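You operate a simulated robot arm through the tools that you are given. There is no shell and no other tool. Be economical: measure what you need, move in short steps, check, and stop when the job is done.

Carry out the task below with a simulated robot arm. There is one attempt and no reset: what you move stays moved.

TASK
Trim the test wrench till it clicks at its rated 40 Nm.
Fine: pull it to its click, turn the trim knob by what the display is off, press the reset button and pull again; never pull more than a fifth past the click.

It is judged by the outcome, as a careful person would: the job done as asked, and still so three seconds after it is handed in. It fails if anything else is knocked over, pushed out of place, dropped, spilled or broken.

THE ROBOT
A 6-joint arm with a two-finger parallel gripper, fixed in place. Base frame: the origin is at the foot of the arm, x ahead of it, y to its left, z up; the work surface is at about z = 822. Units: mm, rad, N and s.
With the tool pointing down near the work surface it reaches from about 360 to 820 mm from the base axis. Its first joint turns from -2.897 to 2.897 rad. Payload 3.91 kg.
The tool frame sits at the grasp point between the pads (the TCP): z along the fingers, y along the line on which they close. The tips reach 30 mm beyond it. Largest opening 110 mm; finger width 20, thickness 10; the body of the gripper, 48 by 112 mm, starts 55 mm behind the TCP.
Orientation is that of the tool frame in the base frame, as a unit quaternion [x, y, z, w]. With the fingers straight down and closing along the base's y, the tool's x points along the base's -x, its y along +y and its z along -z.

THE INTERFACE
- The arm moves only by the tool step_arm. Its arguments are lists of equal length, an entry for each row: "travel": the shift along the base's x, y, z in m, a list of three; "rotation": the turn, a rotation vector about the base's x, y, z in rad, a list of three; "hand": the closure in counts, from 0 (fully open) to 255 (shut). In form: {"travel": [[dx, dy, dz], ...], "rotation": [[wx, wy, wz], ...], "hand": [hand, ...]}. A call has 1 to 12 rows; each row shifts and turns the commanded pose from where the row before left it. Each row takes 0.2 s and may step no farther than 50 mm and 0.15 rad from the row before; otherwise, or with a gripper value out of range, the whole call is refused. A pose out of reach is approached as far as the arm can. The call stops where the force on the tool passes 40 N (or 10 N more than at its start, if that is more) or the arm is blocked; 0.2 s more then pass. The fingers move at their own pace (about 45 mm/s each) and stop on an object; they squeeze with about 39 N. The grip force told is the motor's: it shows also when the fingers shut on nothing. Time passes only in rows, and 0.2 s behind the last, so rows that do not move let the fingers close. It gives the time, the measured TCP pose, the force on the tool (base axes), the opening and the grip force at its end, in the units of the frame above (readings bear some noise), with the torque about the TCP (base axes, N m) and any sound that the robot's microphone picked up.
- Cameras (640 x 400 px; columns grow to the right, rows downward): "scene" is fixed at [401.5, -649.2, 1473.8]; the picture's right is [1.00, 0.02, 0.00], its down [0.01, -0.32, -0.95] and it looks along [-0.02, 0.95, -0.32] (base axes); focal length 365 px, centre (320, 200). "wrist" rides on the gripper at [77, 7, -114] in the tool frame; the picture's right is [-0.09, 1.00, 0.00], its down [-0.80, -0.07, -0.59] and it looks along [-0.59, -0.05, 0.80] (tool axes); focal length 270 px, centre (320, 200). There is no depth. A picture from a camera that has moved, and an enlarged one, comes with that camera's place and axes in the base frame and with its lens.
- get_image(camera): a new picture of that camera. It takes no simulated time.
- lift_body(by): slides the trunk up (or, below 0, down) by that many mm; the arm rides with it, the base frame stays. It gives what a move gives, with no picture.
- zoom(camera, box): a new picture of the part [left, top, right, bottom] of that camera's present view, enlarged. It takes no simulated time.
- hand_in(): hands the job in; it is judged then, once.

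Go step by step. Nothing tells you positions but the pictures and the camera data: compare them with the known pose of the tool, close in by small moves and look again before you grip or let go. The budget is 120 turns and 68 pictures, counting those below and the enlarged ones. Unless the task says otherwise, let go and move clear before handing in, and close with one line.

The tools are called after ">>>" as a command line: name --argument value ..., lists and objects as JSON in quotes. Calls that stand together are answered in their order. step_arm: Moves the arm, as the interface text tells. Its arguments: {"type":"object","properties":{"travel":{"type":"array","items":{"type":"array","items":{"type":"number"}}},"rotation":{"type":"array","items":{"type":"array","items":{"type":"number"}}},"hand":{"type":"array","items":{"type":"number"}}},"required":["travel","rotation","hand"]} The other tools are called the same way: lift_body (by) slides the trunk up or down; get_image (camera) takes a picture; zoom (camera, box) takes an enlarged picture of a part of a camera's view; hand_in () hands the job in.

At the start:

```text
time: 0.0
tcp_pos: [111.8, 495.2, 1234.7]
ee_rot: [0.0, 1.0, -0.001, 0.001]
wrist_force: [-0.1, -0.7, -0.6]
ft_torque: [-0.01, 0.02, -0.01]
opening: 109.9
grasp_force: 0.1
trunk travel left (down, up): [-550.0, 60.0]
```

scene: 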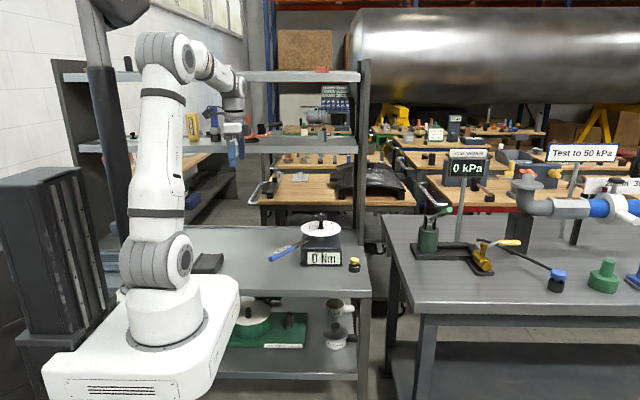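
wrist: 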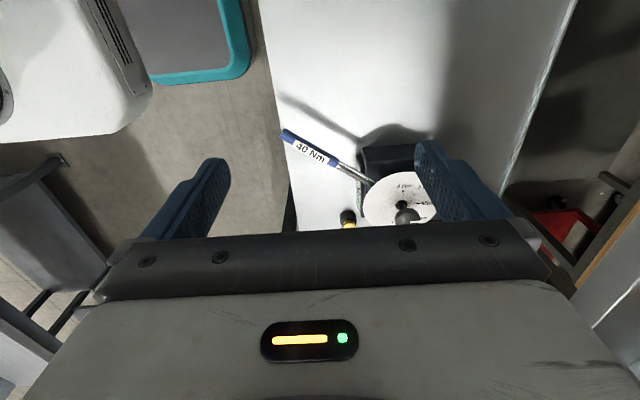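

I see the torque tester (display 0 Nm, dial on top) with a blue-handled wrench to its left and a black/yellow button to its right. I'll zoom in for details.

>>> zoom --camera "scene" --box '[250, 200, 380, 281]'

>>> zoom --camera "wrist" --box '[260, 90, 460, 240]'

```text
4.92 times, centred on (315, 240) of scene
camera zoom: at [401.5, -649.2, 1473.8], right [1.0, 0.02, 0.0], down [0.01, -0.32, -0.95], along [-0.02, 0.95, -0.32], focal length 1798 px, centre (345, 1)
```

zoom: 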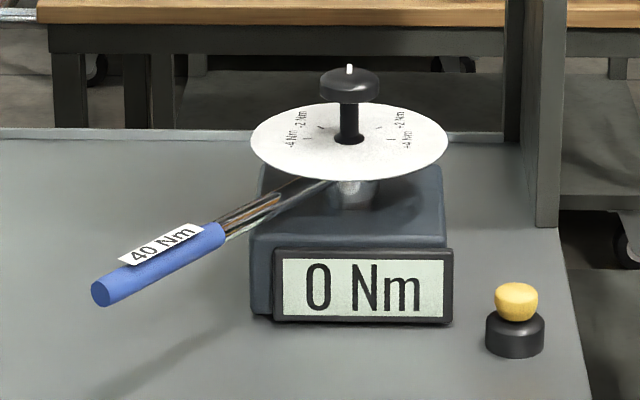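

```text
2.67 times, centred on (360, 165) of wrist
camera zoom: at [32.9, 502.6, 1350.4], right [0.09, 1.0, 0.0], down [0.8, -0.07, 0.59], along [0.59, -0.05, -0.8], focal length 721 px, centre (213, 293)
```

zoom: 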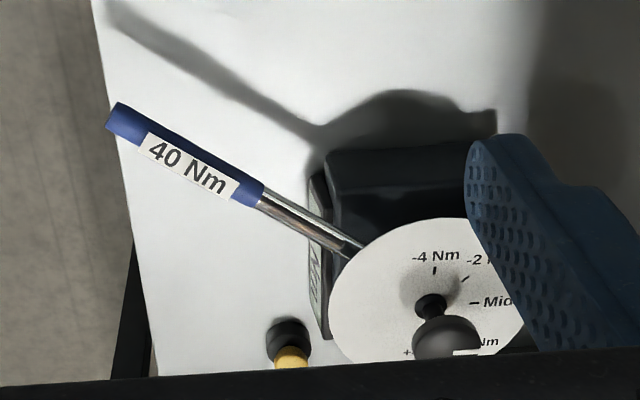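

The tester's axis is at about (378, 638), with the dial at z≈918 and the knob top at z≈980. The handle end is at about (218, 423, 902) and the button at about (500, 520, 860). I'll move the hand back and above the dial to read the knob pointer and scale.

>>> step_arm --travel '[[0.022, 0.032, -0.028], [0.022, 0.032, -0.028], [0.022, 0.032, -0.028], [0.022, 0.032, -0.028], [0, 0, 0]]' --rotation '[[0, 0, 0], [0, 0, 0], [0, 0, 0], [0, 0, 0], [0, 0, 0]]' --hand '[0, 0, 0, 0, 0]'

>>> get_image --camera "wrist"

```text
time: 1.2
tcp_pos: [196.4, 623.7, 1123.0]
ee_rot: [-0.001, 1.0, 0.001, 0.0]
wrist_force: [0.5, -0.4, 0.8]
ft_torque: [-0.03, -0.01, 0.0]
opening: 110.1
grasp_force: 0.0
trunk travel left (down, up): [-550.0, 60.0]
```

```text
63 pictures are left
camera wrist: at [119.2, 632.2, 1239.3], right [0.09, 1.0, 0.0], down [0.8, -0.07, 0.59], along [0.59, -0.05, -0.8], focal length 270 px, centre (320, 200)
```

wrist: 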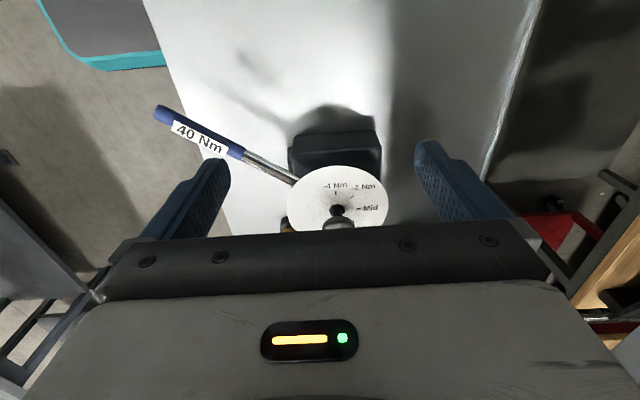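

The dial sits a bit low in view, so I'll back off toward -x and zoom in.

>>> step_arm --travel '[[-0.045, -0.005, 0], [-0.045, -0.005, 0], [0, 0, 0]]' --rotation '[[0, 0, 0], [0, 0, 0], [0, 0, 0]]' --hand '[0, 0, 0]'

>>> zoom --camera "wrist" --box '[240, 90, 420, 202]'

```text
time: 2.0
tcp_pos: [108.3, 614.3, 1125.3]
ee_rot: [0.0, 1.0, 0.0, -0.001]
wrist_force: [0.5, -0.2, -0.9]
ft_torque: [0.0, 0.0, 0.01]
opening: 110.1
grasp_force: 0.1
trunk travel left (down, up): [-550.0, 60.0]
```

```text
3.56 times, centred on (330, 146) of wrist
camera zoom: at [30.4, 621.9, 1240.4], right [0.09, 1.0, 0.0], down [0.8, -0.07, 0.59], along [0.59, -0.05, -0.8], focal length 961 px, centre (284, 392)
```

zoom: 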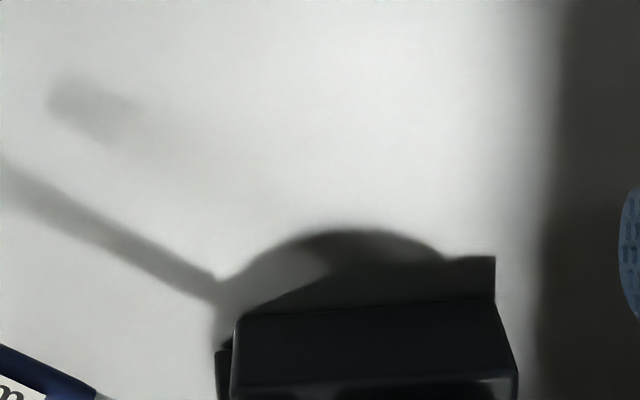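

The image's "down" is +x, so I went the wrong way. I'll move forward instead.

>>> step_arm --travel '[[0.048, 0.004, 0], [0.048, 0.004, 0], [0.048, 0.004, 0], [0.048, 0.004, 0], [0, 0, 0]]' --rotation '[[0, 0, 0], [0, 0, 0], [0, 0, 0], [0, 0, 0], [0, 0, 0]]' --hand '[0, 0, 0, 0, 0]'

>>> zoom --camera "wrist" --box '[200, 30, 430, 230]'

```text
time: 3.2
tcp_pos: [300.5, 627.9, 1123.7]
ee_rot: [-0.001, 1.0, 0.0, 0.0]
wrist_force: [-0.9, 1.3, 0.1]
ft_torque: [0.04, 0.02, -0.01]
opening: 110.1
grasp_force: 0.0
trunk travel left (down, up): [-550.0, 60.0]
```

```text
2.00 times, centred on (315, 130) of wrist
camera zoom: at [223.3, 635.3, 1239.1], right [0.09, 1.0, 0.0], down [0.8, -0.07, 0.59], along [0.59, -0.05, -0.8], focal length 541 px, centre (330, 340)
```

zoom: 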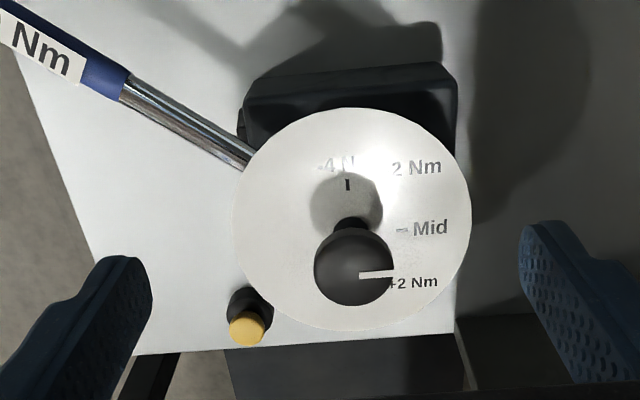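

The pointer is at Mid and the dial is about 22.5° per Nm (+ is clockwise from above). Next I'll move over the handle near its end, with the fingers closing across it.

>>> step_arm --travel '[[-0.009, -0.0254, -0.0105], [-0.009, -0.0254, -0.0105], [-0.009, -0.0254, -0.0105], [-0.009, -0.0254, -0.0105], [-0.009, -0.0254, -0.0105], [-0.009, -0.0254, -0.0105], [-0.009, -0.0254, -0.0105], [0, 0, 0]]' --rotation '[[0, 0, 0.1325], [0, 0, 0.1325], [0, 0, 0.1325], [0, 0, 0.1325], [0, 0, 0.1325], [0, 0, 0.1325], [0, 0, 0.1325], [0, 0, 0]]' --hand '[0, 0, 0, 0, 0, 0, 0, 0]'

>>> get_image --camera "wrist"

>>> zoom --camera "scene" --box '[200, 150, 380, 281]'

```text
time: 5.0
tcp_pos: [239.2, 451.1, 1048.4]
ee_rot: [-0.448, 0.894, 0.0, 0.0]
wrist_force: [0.0, 0.5, -0.1]
ft_torque: [-0.02, 0.0, 0.04]
opening: 110.1
grasp_force: 0.0
trunk travel left (down, up): [-550.0, 60.0]
```

```text
60 pictures are left
camera wrist: at [186.1, 393.7, 1163.6], right [-0.74, 0.67, 0.0], down [0.54, 0.6, 0.59], along [0.4, 0.44, -0.8], focal length 270 px, centre (320, 200)
```

wrist: 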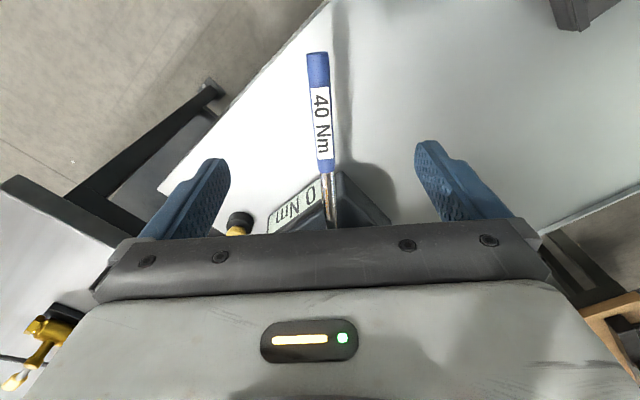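

```text
3.05 times, centred on (290, 216) of scene
camera zoom: at [401.5, -649.2, 1473.8], right [1.0, 0.02, 0.0], down [0.01, -0.32, -0.95], along [-0.02, 0.95, -0.32], focal length 1115 px, centre (412, 153)
```

zoom: 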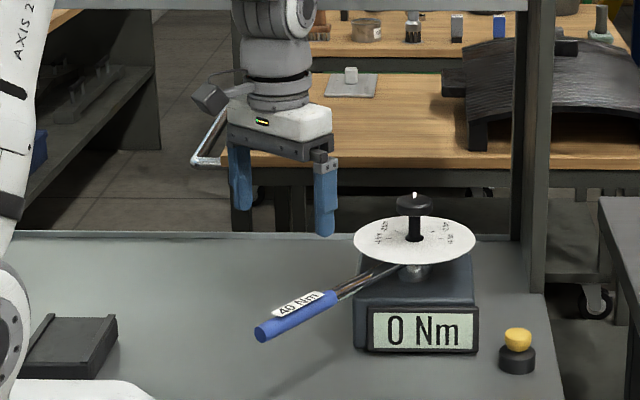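

The handle runs right under the TCP, near its end. I'll go straight down around it and close.

>>> step_arm --travel '[[0, 0.001, -0.03], [0, 0.001, -0.03], [0, 0, -0.03], [0, 0, -0.03], [0, 0, -0.024], [0, 0, 0]]' --rotation '[[0, 0, 0], [0, 0, 0], [0, 0, 0], [0, 0, 0], [0, 0, 0], [0, 0, 0]]' --hand '[0, 0, 0, 0, 0, 0]'

>>> get_image --camera "wrist"

>>> zoom --camera "scene" --box '[200, 150, 380, 281]'

```text
time: 6.4
tcp_pos: [237.3, 452.8, 904.8]
ee_rot: [-0.447, 0.895, 0.0, 0.0]
wrist_force: [0.4, 0.1, 0.0]
ft_torque: [0.0, -0.02, 0.03]
opening: 110.0
grasp_force: 0.1
trunk travel left (down, up): [-550.0, 60.0]
```

```text
58 pictures are left
camera wrist: at [184.6, 395.8, 1019.9], right [-0.74, 0.67, 0.0], down [0.54, 0.6, 0.59], along [0.4, 0.44, -0.8], focal length 270 px, centre (320, 200)
```

wrist: 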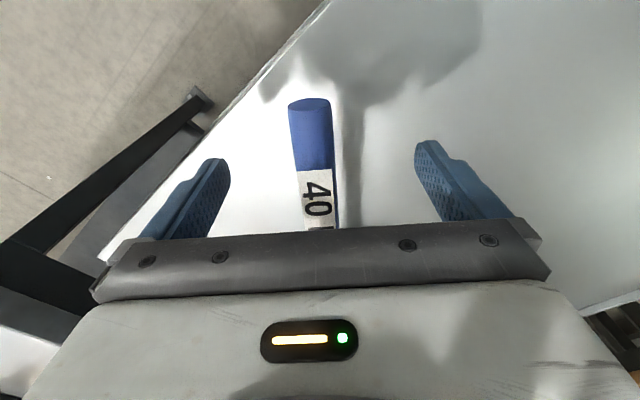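

```text
3.05 times, centred on (290, 216) of scene
camera zoom: at [401.5, -649.2, 1473.8], right [1.0, 0.02, 0.0], down [0.01, -0.32, -0.95], along [-0.02, 0.95, -0.32], focal length 1115 px, centre (412, 153)
```

zoom: 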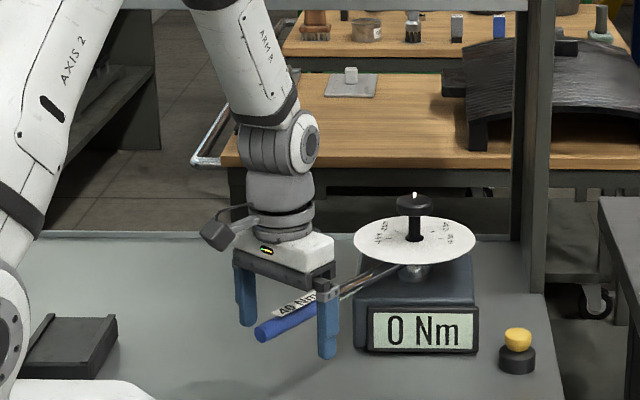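

The handle is centred between the fingers. I'll close loosely around it (no squeeze) and then start nudging in the tightening (clockwise) direction.

>>> step_arm --travel '[[0, 0, 0], [0, 0, 0], [0, 0, 0], [0, 0, 0], [0, 0, 0]]' --rotation '[[0, 0, 0], [0, 0, 0], [0, 0, 0], [0, 0, 0], [0, 0, 0]]' --hand '[165, 165, 165, 165, 165]'

>>> step_arm --travel '[[-0.0024, 0.0018, 0], [-0.0024, 0.0018, 0], [-0.0024, 0.0018, 0], [0, 0, 0]]' --rotation '[[0, 0, 0], [0, 0, 0], [0, 0, 0], [0, 0, 0]]' --hand '[165, 165, 165, 165]'

>>> zoom --camera "scene" --box '[200, 150, 380, 281]'

```text
time: 7.6
tcp_pos: [236.8, 452.4, 903.4]
ee_rot: [-0.446, 0.895, 0.0, 0.0]
wrist_force: [-0.1, 0.2, -0.6]
ft_torque: [-0.03, -0.03, 0.0]
opening: 38.8
grasp_force: 0.0
trunk travel left (down, up): [-550.0, 60.0]
```

```text
time: 8.6
tcp_pos: [231.2, 458.9, 905.1]
ee_rot: [-0.447, 0.895, 0.001, 0.0]
wrist_force: [0.5, -0.3, -0.1]
ft_torque: [-0.02, 0.02, -0.01]
opening: 39.6
grasp_force: 0.7
trunk travel left (down, up): [-550.0, 60.0]
```

```text
3.05 times, centred on (290, 216) of scene
camera zoom: at [401.5, -649.2, 1473.8], right [1.0, 0.02, 0.0], down [0.01, -0.32, -0.95], along [-0.02, 0.95, -0.32], focal length 1115 px, centre (412, 153)
```

zoom: 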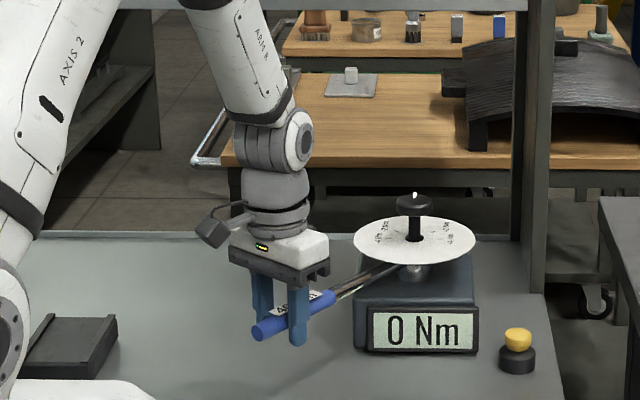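

There's no contact yet. I'll continue in 1.5 mm steps.

>>> step_arm --travel '[[-0.0012, 0.0009, 0], [-0.0012, 0.0009, 0], [-0.0012, 0.0009, 0], [-0.0012, 0.0009, 0], [0, 0, 0]]' --rotation '[[0, 0, 0], [0, 0, 0], [0, 0, 0], [0, 0, 0], [0, 0, 0]]' --hand '[165, 165, 165, 165, 165]'

>>> zoom --camera "scene" --box '[200, 150, 380, 281]'

```text
time: 9.8
tcp_pos: [224.9, 461.8, 905.6]
ee_rot: [-0.447, 0.894, 0.0, 0.0]
wrist_force: [1.9, -1.8, -1.2]
ft_torque: [-0.06, -0.03, -0.05]
opening: 40.2
grasp_force: 1.1
trunk travel left (down, up): [-550.0, 60.0]
```

```text
3.05 times, centred on (290, 216) of scene
camera zoom: at [401.5, -649.2, 1473.8], right [1.0, 0.02, 0.0], down [0.01, -0.32, -0.95], along [-0.02, 0.95, -0.32], focal length 1115 px, centre (412, 153)
```

zoom: 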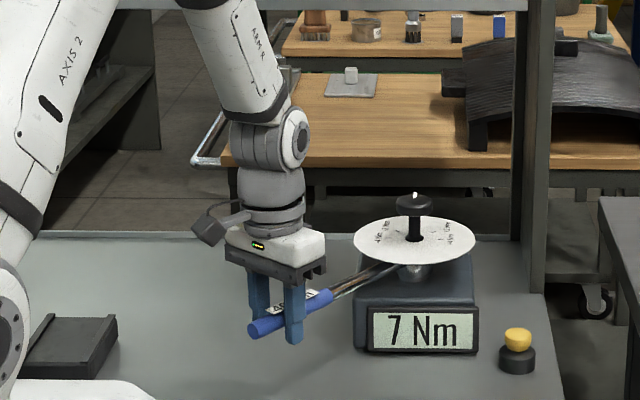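

The display reads 7 Nm at only about 2.6 N, so the direction is right. I'll continue gently, listening for the click.

>>> step_arm --travel '[[-0.0012, 0.0009, 0], [-0.0012, 0.0009, 0], [-0.0012, 0.0009, 0], [-0.0012, 0.0009, 0], [0, 0, 0]]' --rotation '[[0, 0, -0.006], [0, 0, -0.006], [0, 0, -0.006], [0, 0, -0.006], [0, 0, 0]]' --hand '[165, 165, 165, 165, 165]'

>>> zoom --camera "scene" --box '[250, 200, 380, 281]'

```text
time: 11.0
tcp_pos: [220.7, 465.1, 904.8]
ee_rot: [-0.437, 0.899, 0.0, 0.0]
wrist_force: [4.0, -0.7, 0.1]
ft_torque: [-0.06, -0.04, -0.04]
opening: 40.8
grasp_force: 2.1
trunk travel left (down, up): [-550.0, 60.0]
```

```text
4.92 times, centred on (315, 240) of scene
camera zoom: at [401.5, -649.2, 1473.8], right [1.0, 0.02, 0.0], down [0.01, -0.32, -0.95], along [-0.02, 0.95, -0.32], focal length 1798 px, centre (345, 1)
```

zoom: 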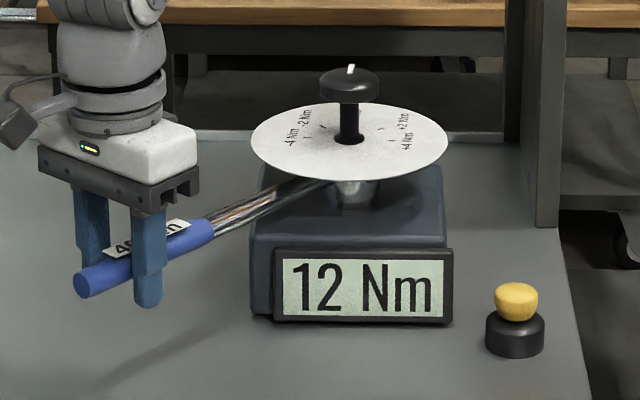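

It's about 1 Nm per mm. I'll go on along the arc.

>>> step_arm --travel '[[-0.0015, 0.0013, 0], [-0.0015, 0.0013, 0], [-0.0015, 0.0014, 0], [-0.0015, 0.0014, 0], [-0.0014, 0.0014, 0], [0, 0, 0]]' --rotation '[[0, 0, -0.0085], [0, 0, -0.0085], [0, 0, -0.0085], [0, 0, -0.0085], [0, 0, -0.0085], [0, 0, 0]]' --hand '[165, 165, 165, 165, 165, 165]'

>>> zoom --camera "scene" --box '[250, 200, 380, 281]'

```text
time: 12.4
tcp_pos: [213.3, 472.4, 906.1]
ee_rot: [-0.417, 0.909, 0.0, 0.0]
wrist_force: [4.7, -3.1, -1.3]
ft_torque: [-0.01, -0.02, -0.01]
opening: 41.8
grasp_force: 3.1
trunk travel left (down, up): [-550.0, 60.0]
```

```text
4.92 times, centred on (315, 240) of scene
camera zoom: at [401.5, -649.2, 1473.8], right [1.0, 0.02, 0.0], down [0.01, -0.32, -0.95], along [-0.02, 0.95, -0.32], focal length 1798 px, centre (345, 1)
```

zoom: 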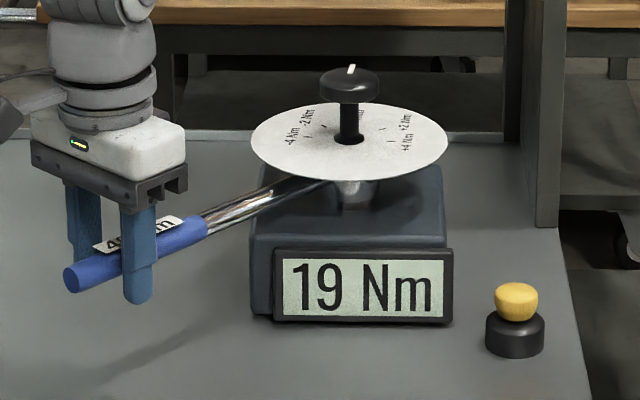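

19 Nm now, at about 0.7 Nm per mm. Continuing.

>>> step_arm --travel '[[-0.0014, 0.0014, 0], [-0.0014, 0.0014, 0], [-0.0014, 0.0014, 0], [-0.0014, 0.0014, 0], [-0.0014, 0.0014, 0], [-0.0014, 0.0015, 0], [0, 0, 0]]' --rotation '[[0, 0, -0.0085], [0, 0, -0.0085], [0, 0, -0.0085], [0, 0, -0.0085], [0, 0, -0.0085], [0, 0, -0.0085], [0, 0, 0]]' --hand '[165, 165, 165, 165, 165, 165, 165]'

>>> zoom --camera "scene" --box '[250, 200, 380, 281]'

```text
time: 14.0
tcp_pos: [205.1, 480.5, 905.2]
ee_rot: [-0.393, 0.92, 0.0, 0.0]
wrist_force: [5.9, -4.1, -0.5]
ft_torque: [0.03, -0.08, -0.08]
opening: 42.5
grasp_force: 3.8
trunk travel left (down, up): [-550.0, 60.0]
```

```text
4.92 times, centred on (315, 240) of scene
camera zoom: at [401.5, -649.2, 1473.8], right [1.0, 0.02, 0.0], down [0.01, -0.32, -0.95], along [-0.02, 0.95, -0.32], focal length 1798 px, centre (345, 1)
```

zoom: 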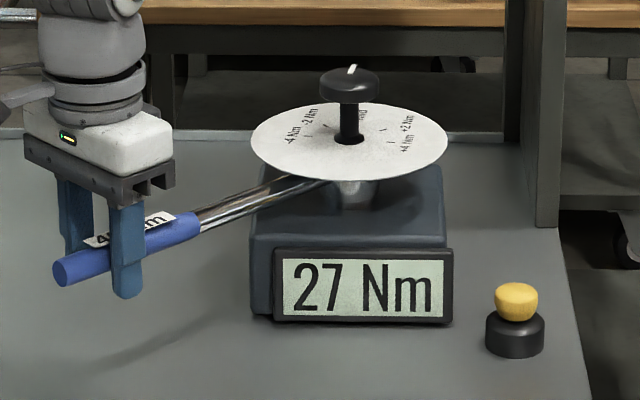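

27 Nm, with no click yet. Another 8 mm.

>>> step_arm --travel '[[-0.0013, 0.0015, 0], [-0.0013, 0.0015, 0], [-0.0013, 0.0015, 0], [-0.0013, 0.0015, 0], [0, 0, 0]]' --rotation '[[0, 0, -0.0085], [0, 0, -0.0085], [0, 0, -0.0085], [0, 0, -0.0085], [0, 0, 0]]' --hand '[165, 165, 165, 165, 165]'

>>> step_arm --travel '[[-0.0013, 0.0015, 0], [0, 0, 0]]' --rotation '[[0, 0, -0.0085], [0, 0, 0]]' --hand '[165, 165]'

>>> zoom --camera "scene" --box '[250, 200, 380, 281]'

```text
time: 15.2
tcp_pos: [200.0, 485.9, 905.1]
ee_rot: [-0.378, 0.926, 0.0, 0.001]
wrist_force: [5.8, -7.7, -0.2]
ft_torque: [-0.1, 0.1, -0.08]
opening: 42.9
grasp_force: 4.5
trunk travel left (down, up): [-550.0, 60.0]
```

```text
time: 15.8
tcp_pos: [198.3, 488.6, 906.4]
ee_rot: [-0.374, 0.927, 0.0, 0.0]
wrist_force: [4.0, -7.8, 2.3]
ft_torque: [-0.11, 0.03, -0.13]
opening: 43.5
grasp_force: 4.4
trunk travel left (down, up): [-550.0, 60.0]
```

```text
4.92 times, centred on (315, 240) of scene
camera zoom: at [401.5, -649.2, 1473.8], right [1.0, 0.02, 0.0], down [0.01, -0.32, -0.95], along [-0.02, 0.95, -0.32], focal length 1798 px, centre (345, 1)
```

zoom: 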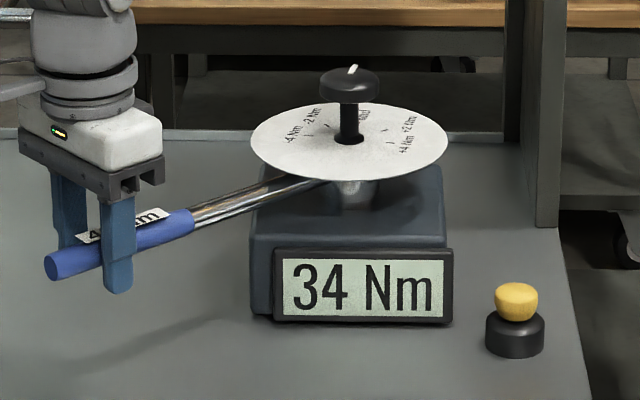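

34 Nm. Now I'll go in single 2 mm steps, listening after each one.

>>> step_arm --travel '[[-0.0013, 0.0015, 0], [0, 0, 0]]' --rotation '[[0, 0, -0.0085], [0, 0, 0]]' --hand '[165, 165]'

>>> step_arm --travel '[[-0.0013, 0.0015, 0], [0, 0, 0]]' --rotation '[[0, 0, -0.0085], [0, 0, 0]]' --hand '[165, 165]'

>>> zoom --camera "scene" --box '[250, 200, 380, 281]'

```text
time: 16.4
tcp_pos: [197.7, 490.5, 905.6]
ee_rot: [-0.369, 0.929, 0.0, 0.0]
wrist_force: [3.8, -9.1, 2.4]
ft_torque: [-0.09, -0.09, -0.17]
opening: 43.5
grasp_force: 4.7
trunk travel left (down, up): [-550.0, 60.0]
```

```text
time: 17.0
tcp_pos: [196.1, 491.5, 905.8]
ee_rot: [-0.366, 0.931, -0.001, 0.001]
wrist_force: [6.8, -6.8, -2.1]
ft_torque: [0.04, -0.07, -0.1]
opening: 44.1
grasp_force: 5.0
trunk travel left (down, up): [-550.0, 60.0]
```

```text
4.92 times, centred on (315, 240) of scene
camera zoom: at [401.5, -649.2, 1473.8], right [1.0, 0.02, 0.0], down [0.01, -0.32, -0.95], along [-0.02, 0.95, -0.32], focal length 1798 px, centre (345, 1)
```

zoom: 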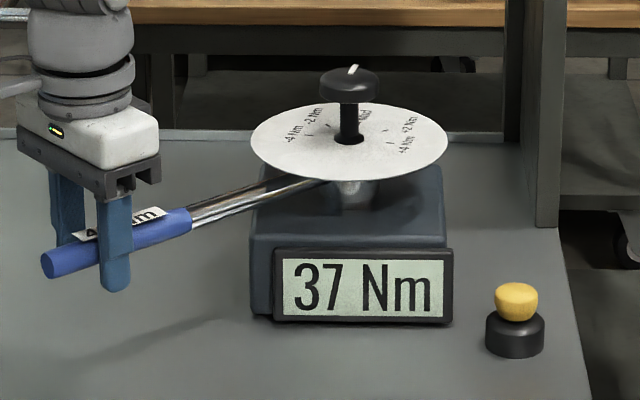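

37 Nm, still no click.

>>> step_arm --travel '[[-0.0013, 0.0015, 0], [0, 0, 0]]' --rotation '[[0, 0, -0.0085], [0, 0, 0]]' --hand '[165, 165]'

>>> step_arm --travel '[[-0.0013, 0.0015, 0], [0, 0, 0]]' --rotation '[[0, 0, -0.0085], [0, 0, 0]]' --hand '[165, 165]'

>>> zoom --camera "scene" --box '[250, 200, 380, 281]'

```text
time: 17.6
tcp_pos: [194.4, 493.4, 906.1]
ee_rot: [-0.362, 0.932, 0.0, 0.001]
wrist_force: [8.6, -7.3, -2.3]
ft_torque: [-0.01, -0.01, -0.07]
opening: 43.9
grasp_force: 5.1
trunk travel left (down, up): [-550.0, 60.0]
```

```text
time: 18.2
tcp_pos: [194.6, 493.5, 905.5]
ee_rot: [-0.358, 0.934, 0.001, -0.001]
wrist_force: [9.0, -7.9, -1.8]
ft_torque: [-0.02, 0.02, -0.07]
opening: 44.1
grasp_force: 5.1
trunk travel left (down, up): [-550.0, 60.0]
```

```text
4.92 times, centred on (315, 240) of scene
camera zoom: at [401.5, -649.2, 1473.8], right [1.0, 0.02, 0.0], down [0.01, -0.32, -0.95], along [-0.02, 0.95, -0.32], focal length 1798 px, centre (345, 1)
```

zoom: 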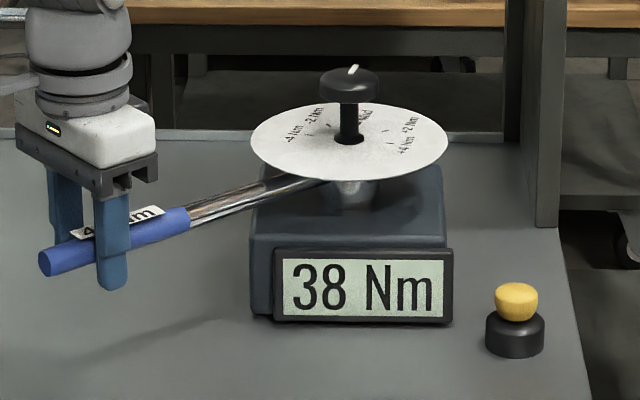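

38 Nm and no click. Continuing in single steps.

>>> step_arm --travel '[[-0.0013, 0.0015, 0], [0, 0, 0]]' --rotation '[[0, 0, -0.0085], [0, 0, 0]]' --hand '[165, 165]'

>>> step_arm --travel '[[-0.0013, 0.0015, 0], [0, 0, 0]]' --rotation '[[0, 0, -0.0085], [0, 0, 0]]' --hand '[165, 165]'

>>> zoom --camera "scene" --box '[250, 200, 380, 281]'

```text
time: 18.8
tcp_pos: [193.1, 496.8, 905.3]
ee_rot: [-0.354, 0.935, 0.0, 0.0]
wrist_force: [8.1, -6.2, -1.1]
ft_torque: [-0.04, -0.01, -0.04]
opening: 44.3
grasp_force: 5.3
trunk travel left (down, up): [-550.0, 60.0]
```

```text
time: 19.4
tcp_pos: [192.1, 497.0, 906.0]
ee_rot: [-0.35, 0.937, 0.001, 0.0]
wrist_force: [9.1, -5.7, 0.4]
ft_torque: [-0.08, -0.08, -0.04]
opening: 44.3
grasp_force: 5.3
trunk travel left (down, up): [-550.0, 60.0]
```

```text
4.92 times, centred on (315, 240) of scene
camera zoom: at [401.5, -649.2, 1473.8], right [1.0, 0.02, 0.0], down [0.01, -0.32, -0.95], along [-0.02, 0.95, -0.32], focal length 1798 px, centre (345, 1)
```

zoom: 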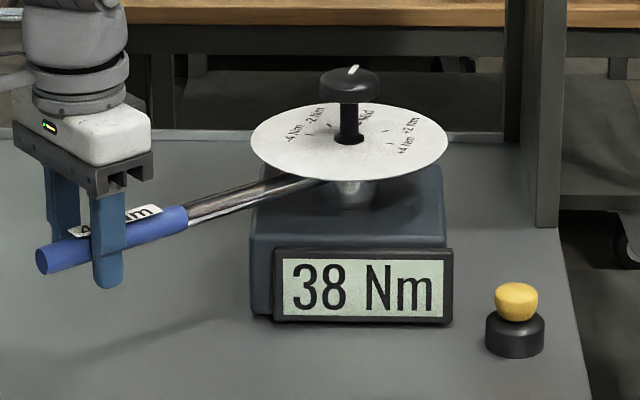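

The display stayed at 38 though the handle moved about 4 mm, so it may have clicked and be holding. I'll do one small 1.5 mm step to check.

>>> step_arm --travel '[[-0.001, 0.0012, 0], [0, 0, 0], [0, 0, 0]]' --rotation '[[0, 0, -0.0065], [0, 0, 0], [0, 0, 0]]' --hand '[165, 165, 165]'

>>> zoom --camera "scene" --box '[250, 200, 380, 281]'

```text
time: 20.2
tcp_pos: [190.7, 498.4, 907.0]
ee_rot: [-0.347, 0.938, 0.0, 0.001]
wrist_force: [8.7, -5.9, -0.5]
ft_torque: [-0.05, -0.02, -0.06]
opening: 44.4
grasp_force: 5.7
trunk travel left (down, up): [-550.0, 60.0]
```

```text
4.92 times, centred on (315, 240) of scene
camera zoom: at [401.5, -649.2, 1473.8], right [1.0, 0.02, 0.0], down [0.01, -0.32, -0.95], along [-0.02, 0.95, -0.32], focal length 1798 px, centre (345, 1)
```

zoom: 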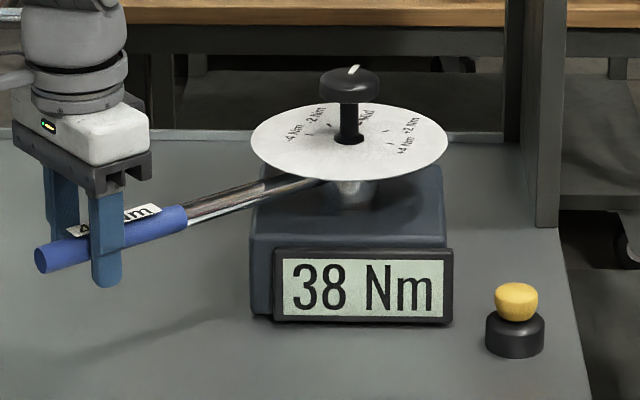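

The display holds 38 Nm with no rise on further movement, so it clicked at 38. It needs +2 Nm, which is 45° clockwise. I'll ease the handle back to rest.

>>> step_arm --travel '[[0.0035, -0.0042, 0], [0.0035, -0.0042, 0], [0.0037, -0.004, 0], [0.0037, -0.004, 0], [0.0039, -0.0038, 0], [0.0039, -0.0038, 0], [0.0041, -0.0036, 0], [0.0041, -0.0036, 0], [0.0042, -0.0034, 0], [0.0042, -0.0034, 0], [0.0042, -0.0034, 0], [0, 0, 0]]' --rotation '[[0, 0, 0.0195], [0, 0, 0.0195], [0, 0, 0.0195], [0, 0, 0.0195], [0, 0, 0.0195], [0, 0, 0.0195], [0, 0, 0.0195], [0, 0, 0.0195], [0, 0, 0.0195], [0, 0, 0.0195], [0, 0, 0.0195], [0, 0, 0]]' --hand '[165, 165, 165, 165, 165, 165, 165, 165, 165, 165, 165, 165]'

>>> zoom --camera "scene" --box '[200, 150, 380, 281]'

```text
time: 22.8
tcp_pos: [231.0, 457.3, 904.1]
ee_rot: [-0.446, 0.895, 0.0, 0.0]
wrist_force: [1.4, 0.6, -0.2]
ft_torque: [-0.02, -0.01, -0.01]
opening: 39.2
grasp_force: 0.0
trunk travel left (down, up): [-550.0, 60.0]
```

```text
3.05 times, centred on (290, 216) of scene
camera zoom: at [401.5, -649.2, 1473.8], right [1.0, 0.02, 0.0], down [0.01, -0.32, -0.95], along [-0.02, 0.95, -0.32], focal length 1115 px, centre (412, 153)
```

zoom: 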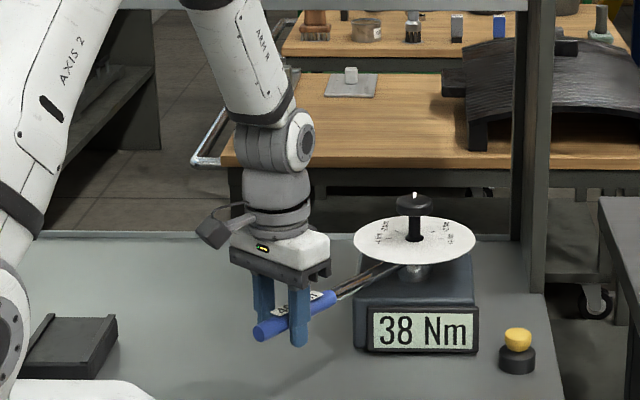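

The handle is at rest and the display holds 38. I'll release it, rise and move above the knob, keeping this yaw.

>>> step_arm --travel '[[0.003, -0.002, 0], [0.002, -0.002, 0], [0, 0, 0], [0, 0, 0.045], [0, 0, 0.048], [0, 0, 0.048], [0, 0, 0.03], [0, 0, 0]]' --rotation '[[0, 0, 0], [0, 0, 0], [0, 0, 0], [0, 0, 0], [0, 0, 0], [0, 0, 0], [0, 0, 0], [0, 0, 0]]' --hand '[0, 0, 0, 0, 0, 0, 0, 0]'

>>> step_arm --travel '[[0.026, 0.036, 0], [0.026, 0.036, 0], [0.026, 0.036, 0], [0.026, 0.036, 0], [0.028, 0.037, 0], [0, 0, 0]]' --rotation '[[0, 0, 0], [0, 0, 0], [0, 0, 0], [0, 0, 0], [0, 0, 0], [0, 0, 0]]' --hand '[0, 0, 0, 0, 0, 0]'

>>> get_image --camera "wrist"

```text
time: 24.6
tcp_pos: [237.5, 455.6, 1075.4]
ee_rot: [-0.445, 0.895, -0.001, 0.001]
wrist_force: [-0.8, 0.6, 0.0]
ft_torque: [-0.02, 0.01, 0.02]
opening: 109.8
grasp_force: 0.0
trunk travel left (down, up): [-550.0, 60.0]
```

```text
time: 26.0
tcp_pos: [368.1, 636.3, 1075.0]
ee_rot: [-0.446, 0.895, 0.0, 0.0]
wrist_force: [-0.1, -0.3, -0.3]
ft_torque: [-0.01, 0.0, 0.03]
opening: 110.2
grasp_force: 0.1
trunk travel left (down, up): [-550.0, 60.0]
```

```text
45 pictures are left
camera wrist: at [315.9, 579.6, 1191.0], right [-0.74, 0.67, 0.0], down [0.54, 0.6, 0.59], along [0.4, 0.44, -0.8], focal length 270 px, centre (320, 200)
```

wrist: 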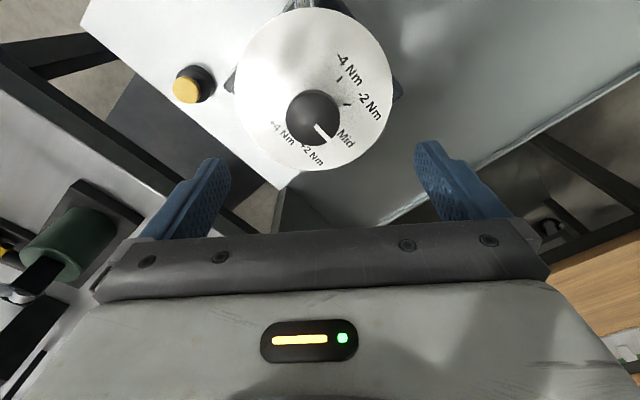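

The knob centre is at about (368, 633). I'll descend around it with the fingers open and check.

>>> step_arm --travel '[[0, -0.003, -0.03], [0, 0, -0.03], [0, 0, -0.03], [0, 0, -0.017], [0, 0, 0]]' --rotation '[[0, 0, 0], [0, 0, 0], [0, 0, 0], [0, 0, 0], [0, 0, 0]]' --hand '[0, 0, 0, 0, 0]'

>>> get_image --camera "wrist"

>>> zoom --camera "scene" --box '[250, 180, 380, 261]'

```text
time: 27.2
tcp_pos: [371.0, 632.3, 969.7]
ee_rot: [-0.445, 0.895, 0.0, 0.0]
wrist_force: [0.6, -0.1, 0.4]
ft_torque: [0.02, -0.01, 0.03]
opening: 110.2
grasp_force: 0.1
trunk travel left (down, up): [-550.0, 60.0]
```

```text
44 pictures are left
camera wrist: at [318.4, 574.5, 1085.2], right [-0.74, 0.67, 0.0], down [0.54, 0.6, 0.59], along [0.4, 0.44, -0.8], focal length 270 px, centre (320, 200)
```

wrist: 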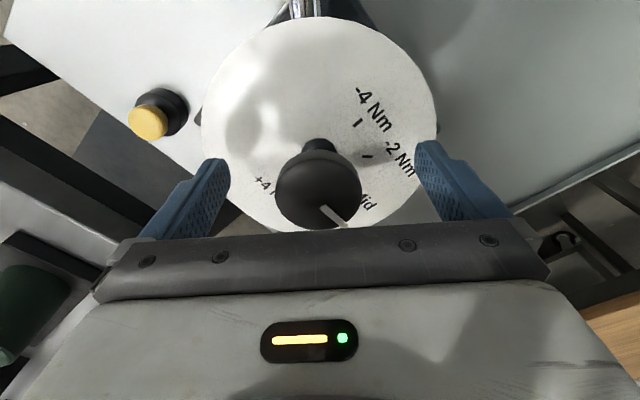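

```text
4.92 times, centred on (315, 220) of scene
camera zoom: at [401.5, -649.2, 1473.8], right [1.0, 0.02, 0.0], down [0.01, -0.32, -0.95], along [-0.02, 0.95, -0.32], focal length 1798 px, centre (345, 99)
```

zoom: 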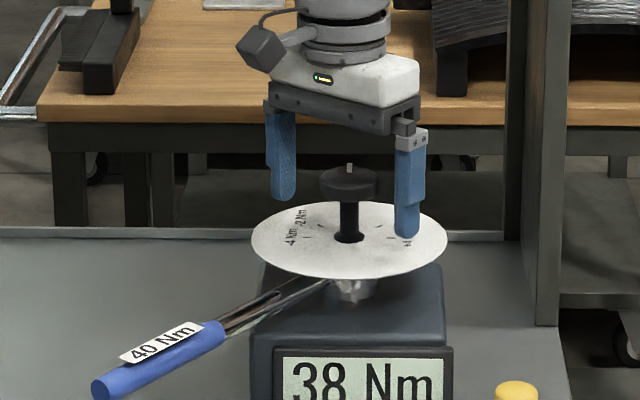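

The knob is centred between the fingers. I'll close on it, then turn it 45° clockwise.

>>> step_arm --travel '[[0, 0, 0], [0, 0, 0], [0, 0, 0], [0, 0, 0], [0, 0, 0], [0, 0, 0]]' --rotation '[[0, 0, 0], [0, 0, 0], [0, 0, 0], [0, 0, 0], [0, 0, 0], [0, 0, 0]]' --hand '[255, 255, 255, 255, 255, 255]'

>>> zoom --camera "wrist" --box '[200, 0, 440, 240]'

```text
time: 28.6
tcp_pos: [371.7, 630.5, 970.8]
ee_rot: [-0.445, 0.895, -0.001, 0.0]
wrist_force: [7.2, -6.3, 1.1]
ft_torque: [-0.27, -0.29, -0.07]
opening: 43.8
grasp_force: 45.1
trunk travel left (down, up): [-550.0, 60.0]
```

```text
1.67 times, centred on (320, 120) of wrist
camera zoom: at [319.4, 573.8, 1085.5], right [-0.74, 0.67, 0.0], down [0.54, 0.6, 0.59], along [0.4, 0.44, -0.8], focal length 450 px, centre (320, 333)
```

zoom: 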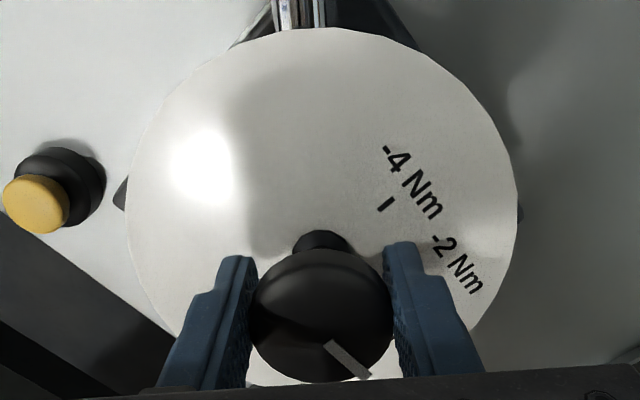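

It's gripped, with a slight side load of about 9 N. I'll ease that off by 1.5 mm and turn 45° clockwise.

>>> step_arm --travel '[[0.0012, -0.0009, 0], [0, 0, 0]]' --rotation '[[0, 0, 0], [0, 0, 0]]' --hand '[255, 255]'

>>> step_arm --travel '[[0, 0, 0], [0, 0, 0], [0, 0, 0], [0, 0, 0], [0, 0, 0], [0, 0, 0], [0, 0, 0], [0, 0, 0], [0, 0, 0]]' --rotation '[[0, 0, -0.0982], [0, 0, -0.0982], [0, 0, -0.0982], [0, 0, -0.0982], [0, 0, -0.0982], [0, 0, -0.0982], [0, 0, -0.0982], [0, 0, -0.0982], [0, 0, 0]]' --hand '[255, 255, 255, 255, 255, 255, 255, 255, 255]'

>>> zoom --camera "wrist" --box '[200, 0, 440, 240]'

>>> zoom --camera "scene" --box '[250, 180, 380, 261]'

```text
time: 29.2
tcp_pos: [371.6, 630.9, 970.2]
ee_rot: [-0.445, 0.895, 0.001, -0.001]
wrist_force: [3.2, 1.5, 3.3]
ft_torque: [-0.74, 0.55, -0.02]
opening: 43.9
grasp_force: 45.0
trunk travel left (down, up): [-550.0, 60.0]
```

```text
time: 31.2
tcp_pos: [370.2, 633.8, 969.8]
ee_rot: [-0.068, 0.998, 0.001, 0.002]
wrist_force: [-3.1, 32.2, 17.7]
ft_torque: [0.31, 0.62, 0.16]
opening: 43.6
grasp_force: 44.9
trunk travel left (down, up): [-550.0, 60.0]
```

```text
1.67 times, centred on (320, 120) of wrist
camera zoom: at [291.6, 630.5, 1085.1], right [-0.05, 1.0, 0.0], down [0.8, 0.04, 0.6], along [0.6, 0.03, -0.8], focal length 450 px, centre (320, 333)
```

zoom: 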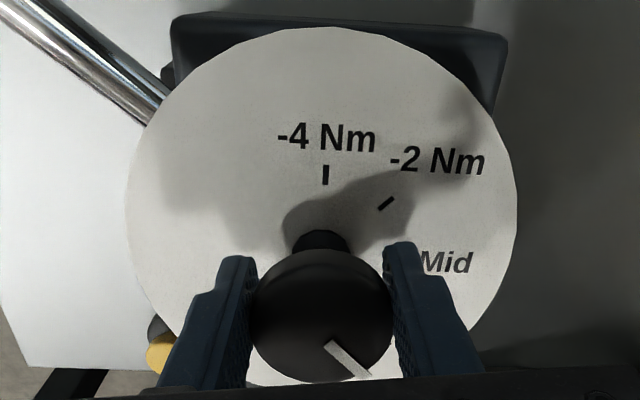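

```text
4.92 times, centred on (315, 220) of scene
camera zoom: at [401.5, -649.2, 1473.8], right [1.0, 0.02, 0.0], down [0.01, -0.32, -0.95], along [-0.02, 0.95, -0.32], focal length 1798 px, centre (345, 99)
```

zoom: 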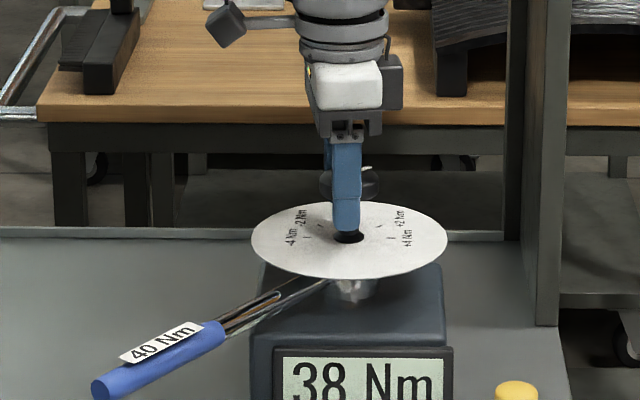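

The knob followed the full 45°. I'll open, rise clear and inspect the pointer.

>>> step_arm --travel '[[0, 0.001, 0], [0, 0.001, 0], [0, 0, 0], [0, 0, 0], [0, 0, 0], [0, 0, 0], [0, 0, 0.04], [0, 0, 0.04], [-0.015, 0, 0.04], [-0.015, 0, 0.03], [0, 0, 0]]' --rotation '[[0, 0, 0], [0, 0, 0], [0, 0, 0], [0, 0, 0], [0, 0, 0], [0, 0, 0], [0, 0, 0], [0, 0, 0], [0, 0, 0], [0, 0, 0], [0, 0, 0]]' --hand '[255, 255, 120, 0, 0, 0, 0, 0, 0, 0, 0]'

>>> zoom --camera "wrist" --box '[200, 0, 440, 240]'

```text
time: 33.6
tcp_pos: [341.6, 632.4, 1120.9]
ee_rot: [-0.07, 0.998, 0.0, 0.0]
wrist_force: [-0.1, -0.3, -0.8]
ft_torque: [-0.01, 0.0, -0.02]
opening: 110.0
grasp_force: 0.1
trunk travel left (down, up): [-550.0, 60.0]
```

```text
1.67 times, centred on (320, 120) of wrist
camera zoom: at [263.3, 628.8, 1236.2], right [-0.05, 1.0, 0.0], down [0.8, 0.04, 0.59], along [0.59, 0.03, -0.8], focal length 450 px, centre (320, 333)
```

zoom: 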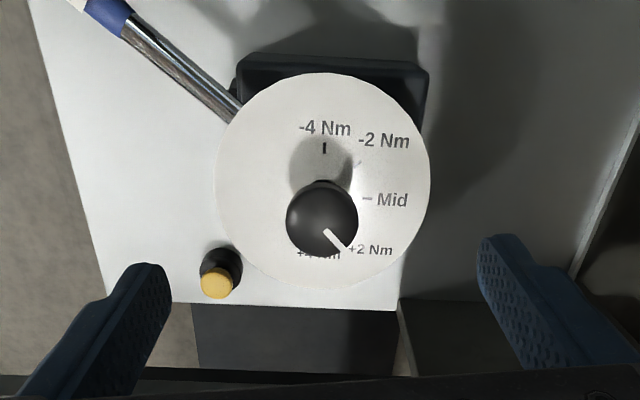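

The pointer now sits at +2 Nm. Next is the reset button at about (491, 538), top z≈853. I'll close the hand and move above it.

>>> step_arm --travel '[[0.03, -0.019, 0], [0.03, -0.019, 0], [0.03, -0.019, -0.02], [0.03, -0.019, -0.03], [0.029, -0.018, -0.03], [0, 0, -0.04], [0, 0, -0.04], [0, 0, 0]]' --rotation '[[0, 0, 0], [0, 0, 0], [0, 0, 0], [0, 0, 0], [0, 0, 0], [0, 0, 0], [0, 0, 0], [0, 0, 0]]' --hand '[255, 255, 255, 255, 255, 255, 255, 255]'

>>> get_image --camera "wrist"

>>> zoom --camera "scene" --box '[270, 200, 400, 281]'

```text
time: 35.4
tcp_pos: [492.3, 539.0, 959.1]
ee_rot: [-0.07, 0.998, 0.0, -0.001]
wrist_force: [-0.5, -0.4, 0.6]
ft_torque: [-0.01, 0.0, 0.02]
opening: 0.0
grasp_force: 37.7
trunk travel left (down, up): [-550.0, 60.0]
```

```text
38 pictures are left
camera wrist: at [413.3, 535.6, 1074.5], right [-0.05, 1.0, 0.0], down [0.8, 0.04, 0.59], along [0.59, 0.03, -0.8], focal length 270 px, centre (320, 200)
```

wrist: 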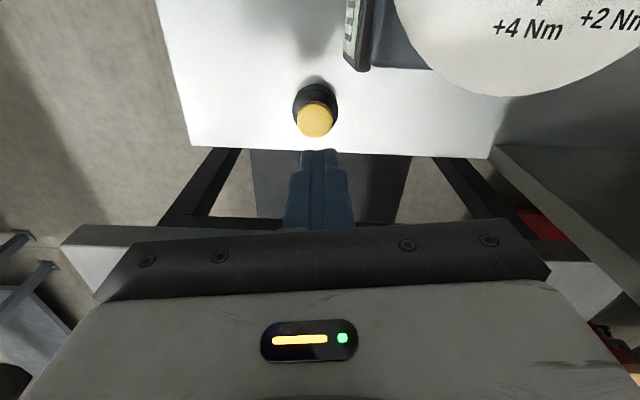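

```text
4.92 times, centred on (335, 240) of scene
camera zoom: at [401.5, -649.2, 1473.8], right [1.0, 0.02, 0.0], down [0.01, -0.32, -0.95], along [-0.02, 0.95, -0.32], focal length 1798 px, centre (246, 1)
```

zoom: 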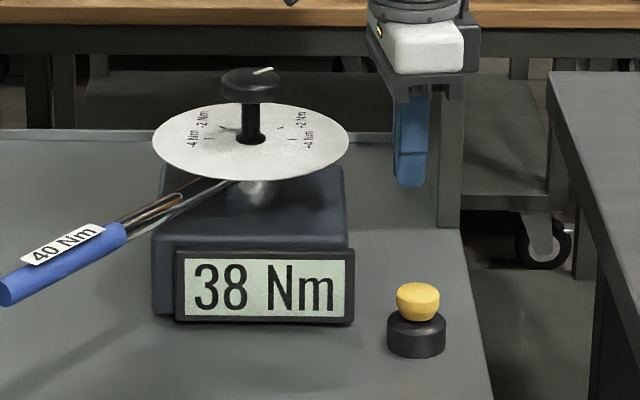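

The fingertip is above the button to within a few mm. I'll descend to just above it, then press in small steps.

>>> step_arm --travel '[[0.002, -0.003, -0.03], [0, 0, -0.03], [0, 0, -0.007], [0, 0, -0.003], [0, 0, 0]]' --rotation '[[0, 0, 0], [0, 0, 0], [0, 0, 0], [0, 0, 0], [0, 0, 0]]' --hand '[255, 255, 255, 255, 255]'

>>> zoom --camera "scene" --box '[270, 200, 400, 281]'

>>> zoom --camera "wrist" --box '[250, 60, 400, 240]'

```text
time: 36.6
tcp_pos: [491.4, 535.4, 887.8]
ee_rot: [-0.069, 0.998, 0.0, 0.0]
wrist_force: [0.2, -0.2, 0.1]
ft_torque: [0.03, -0.02, 0.0]
opening: 0.0
grasp_force: 37.6
trunk travel left (down, up): [-550.0, 60.0]
```

```text
4.92 times, centred on (335, 240) of scene
camera zoom: at [401.5, -649.2, 1473.8], right [1.0, 0.02, 0.0], down [0.01, -0.32, -0.95], along [-0.02, 0.95, -0.32], focal length 1798 px, centre (246, 1)
```

zoom: 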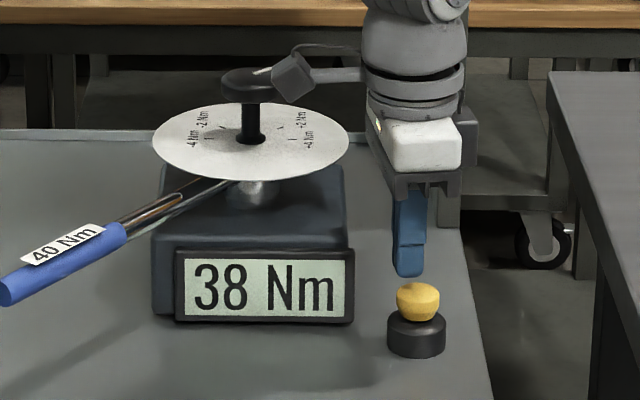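

```text
2.22 times, centred on (325, 150) of wrist
camera zoom: at [414.2, 532.0, 1004.0], right [-0.05, 1.0, 0.0], down [0.8, 0.04, 0.59], along [0.59, 0.03, -0.8], focal length 601 px, centre (309, 311)
```

zoom: 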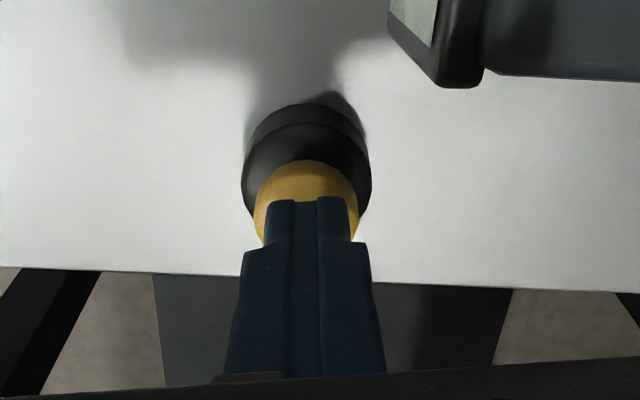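

It needs about 5 mm more in x, then I press down gently.

>>> step_arm --travel '[[0.005, 0, 0], [0, 0, -0.002], [0, 0, -0.002], [0, 0, -0.002], [0, 0, -0.002], [0, 0, -0.002], [0, 0, 0]]' --rotation '[[0, 0, 0], [0, 0, 0], [0, 0, 0], [0, 0, 0], [0, 0, 0], [0, 0, 0], [0, 0, 0]]' --hand '[255, 255, 255, 255, 255, 255, 255]'

>>> zoom --camera "scene" --box '[270, 200, 400, 281]'

```text
time: 38.2
tcp_pos: [497.0, 536.3, 878.9]
ee_rot: [-0.069, 0.998, 0.0, 0.0]
wrist_force: [-0.4, -0.2, 0.5]
ft_torque: [0.02, -0.01, 0.01]
opening: 0.1
grasp_force: 37.8
trunk travel left (down, up): [-550.0, 60.0]
```

```text
4.92 times, centred on (335, 240) of scene
camera zoom: at [401.5, -649.2, 1473.8], right [1.0, 0.02, 0.0], down [0.01, -0.32, -0.95], along [-0.02, 0.95, -0.32], focal length 1798 px, centre (246, 1)
```

zoom: 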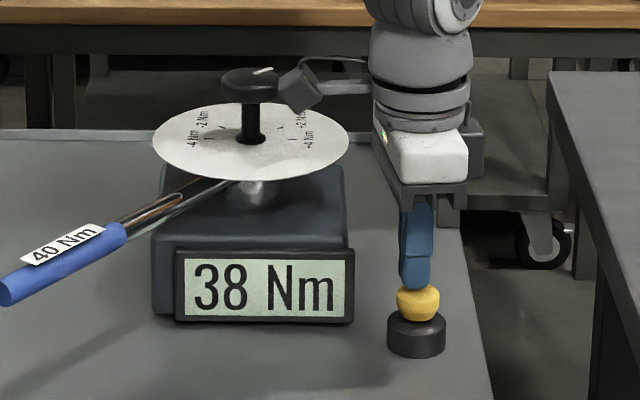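

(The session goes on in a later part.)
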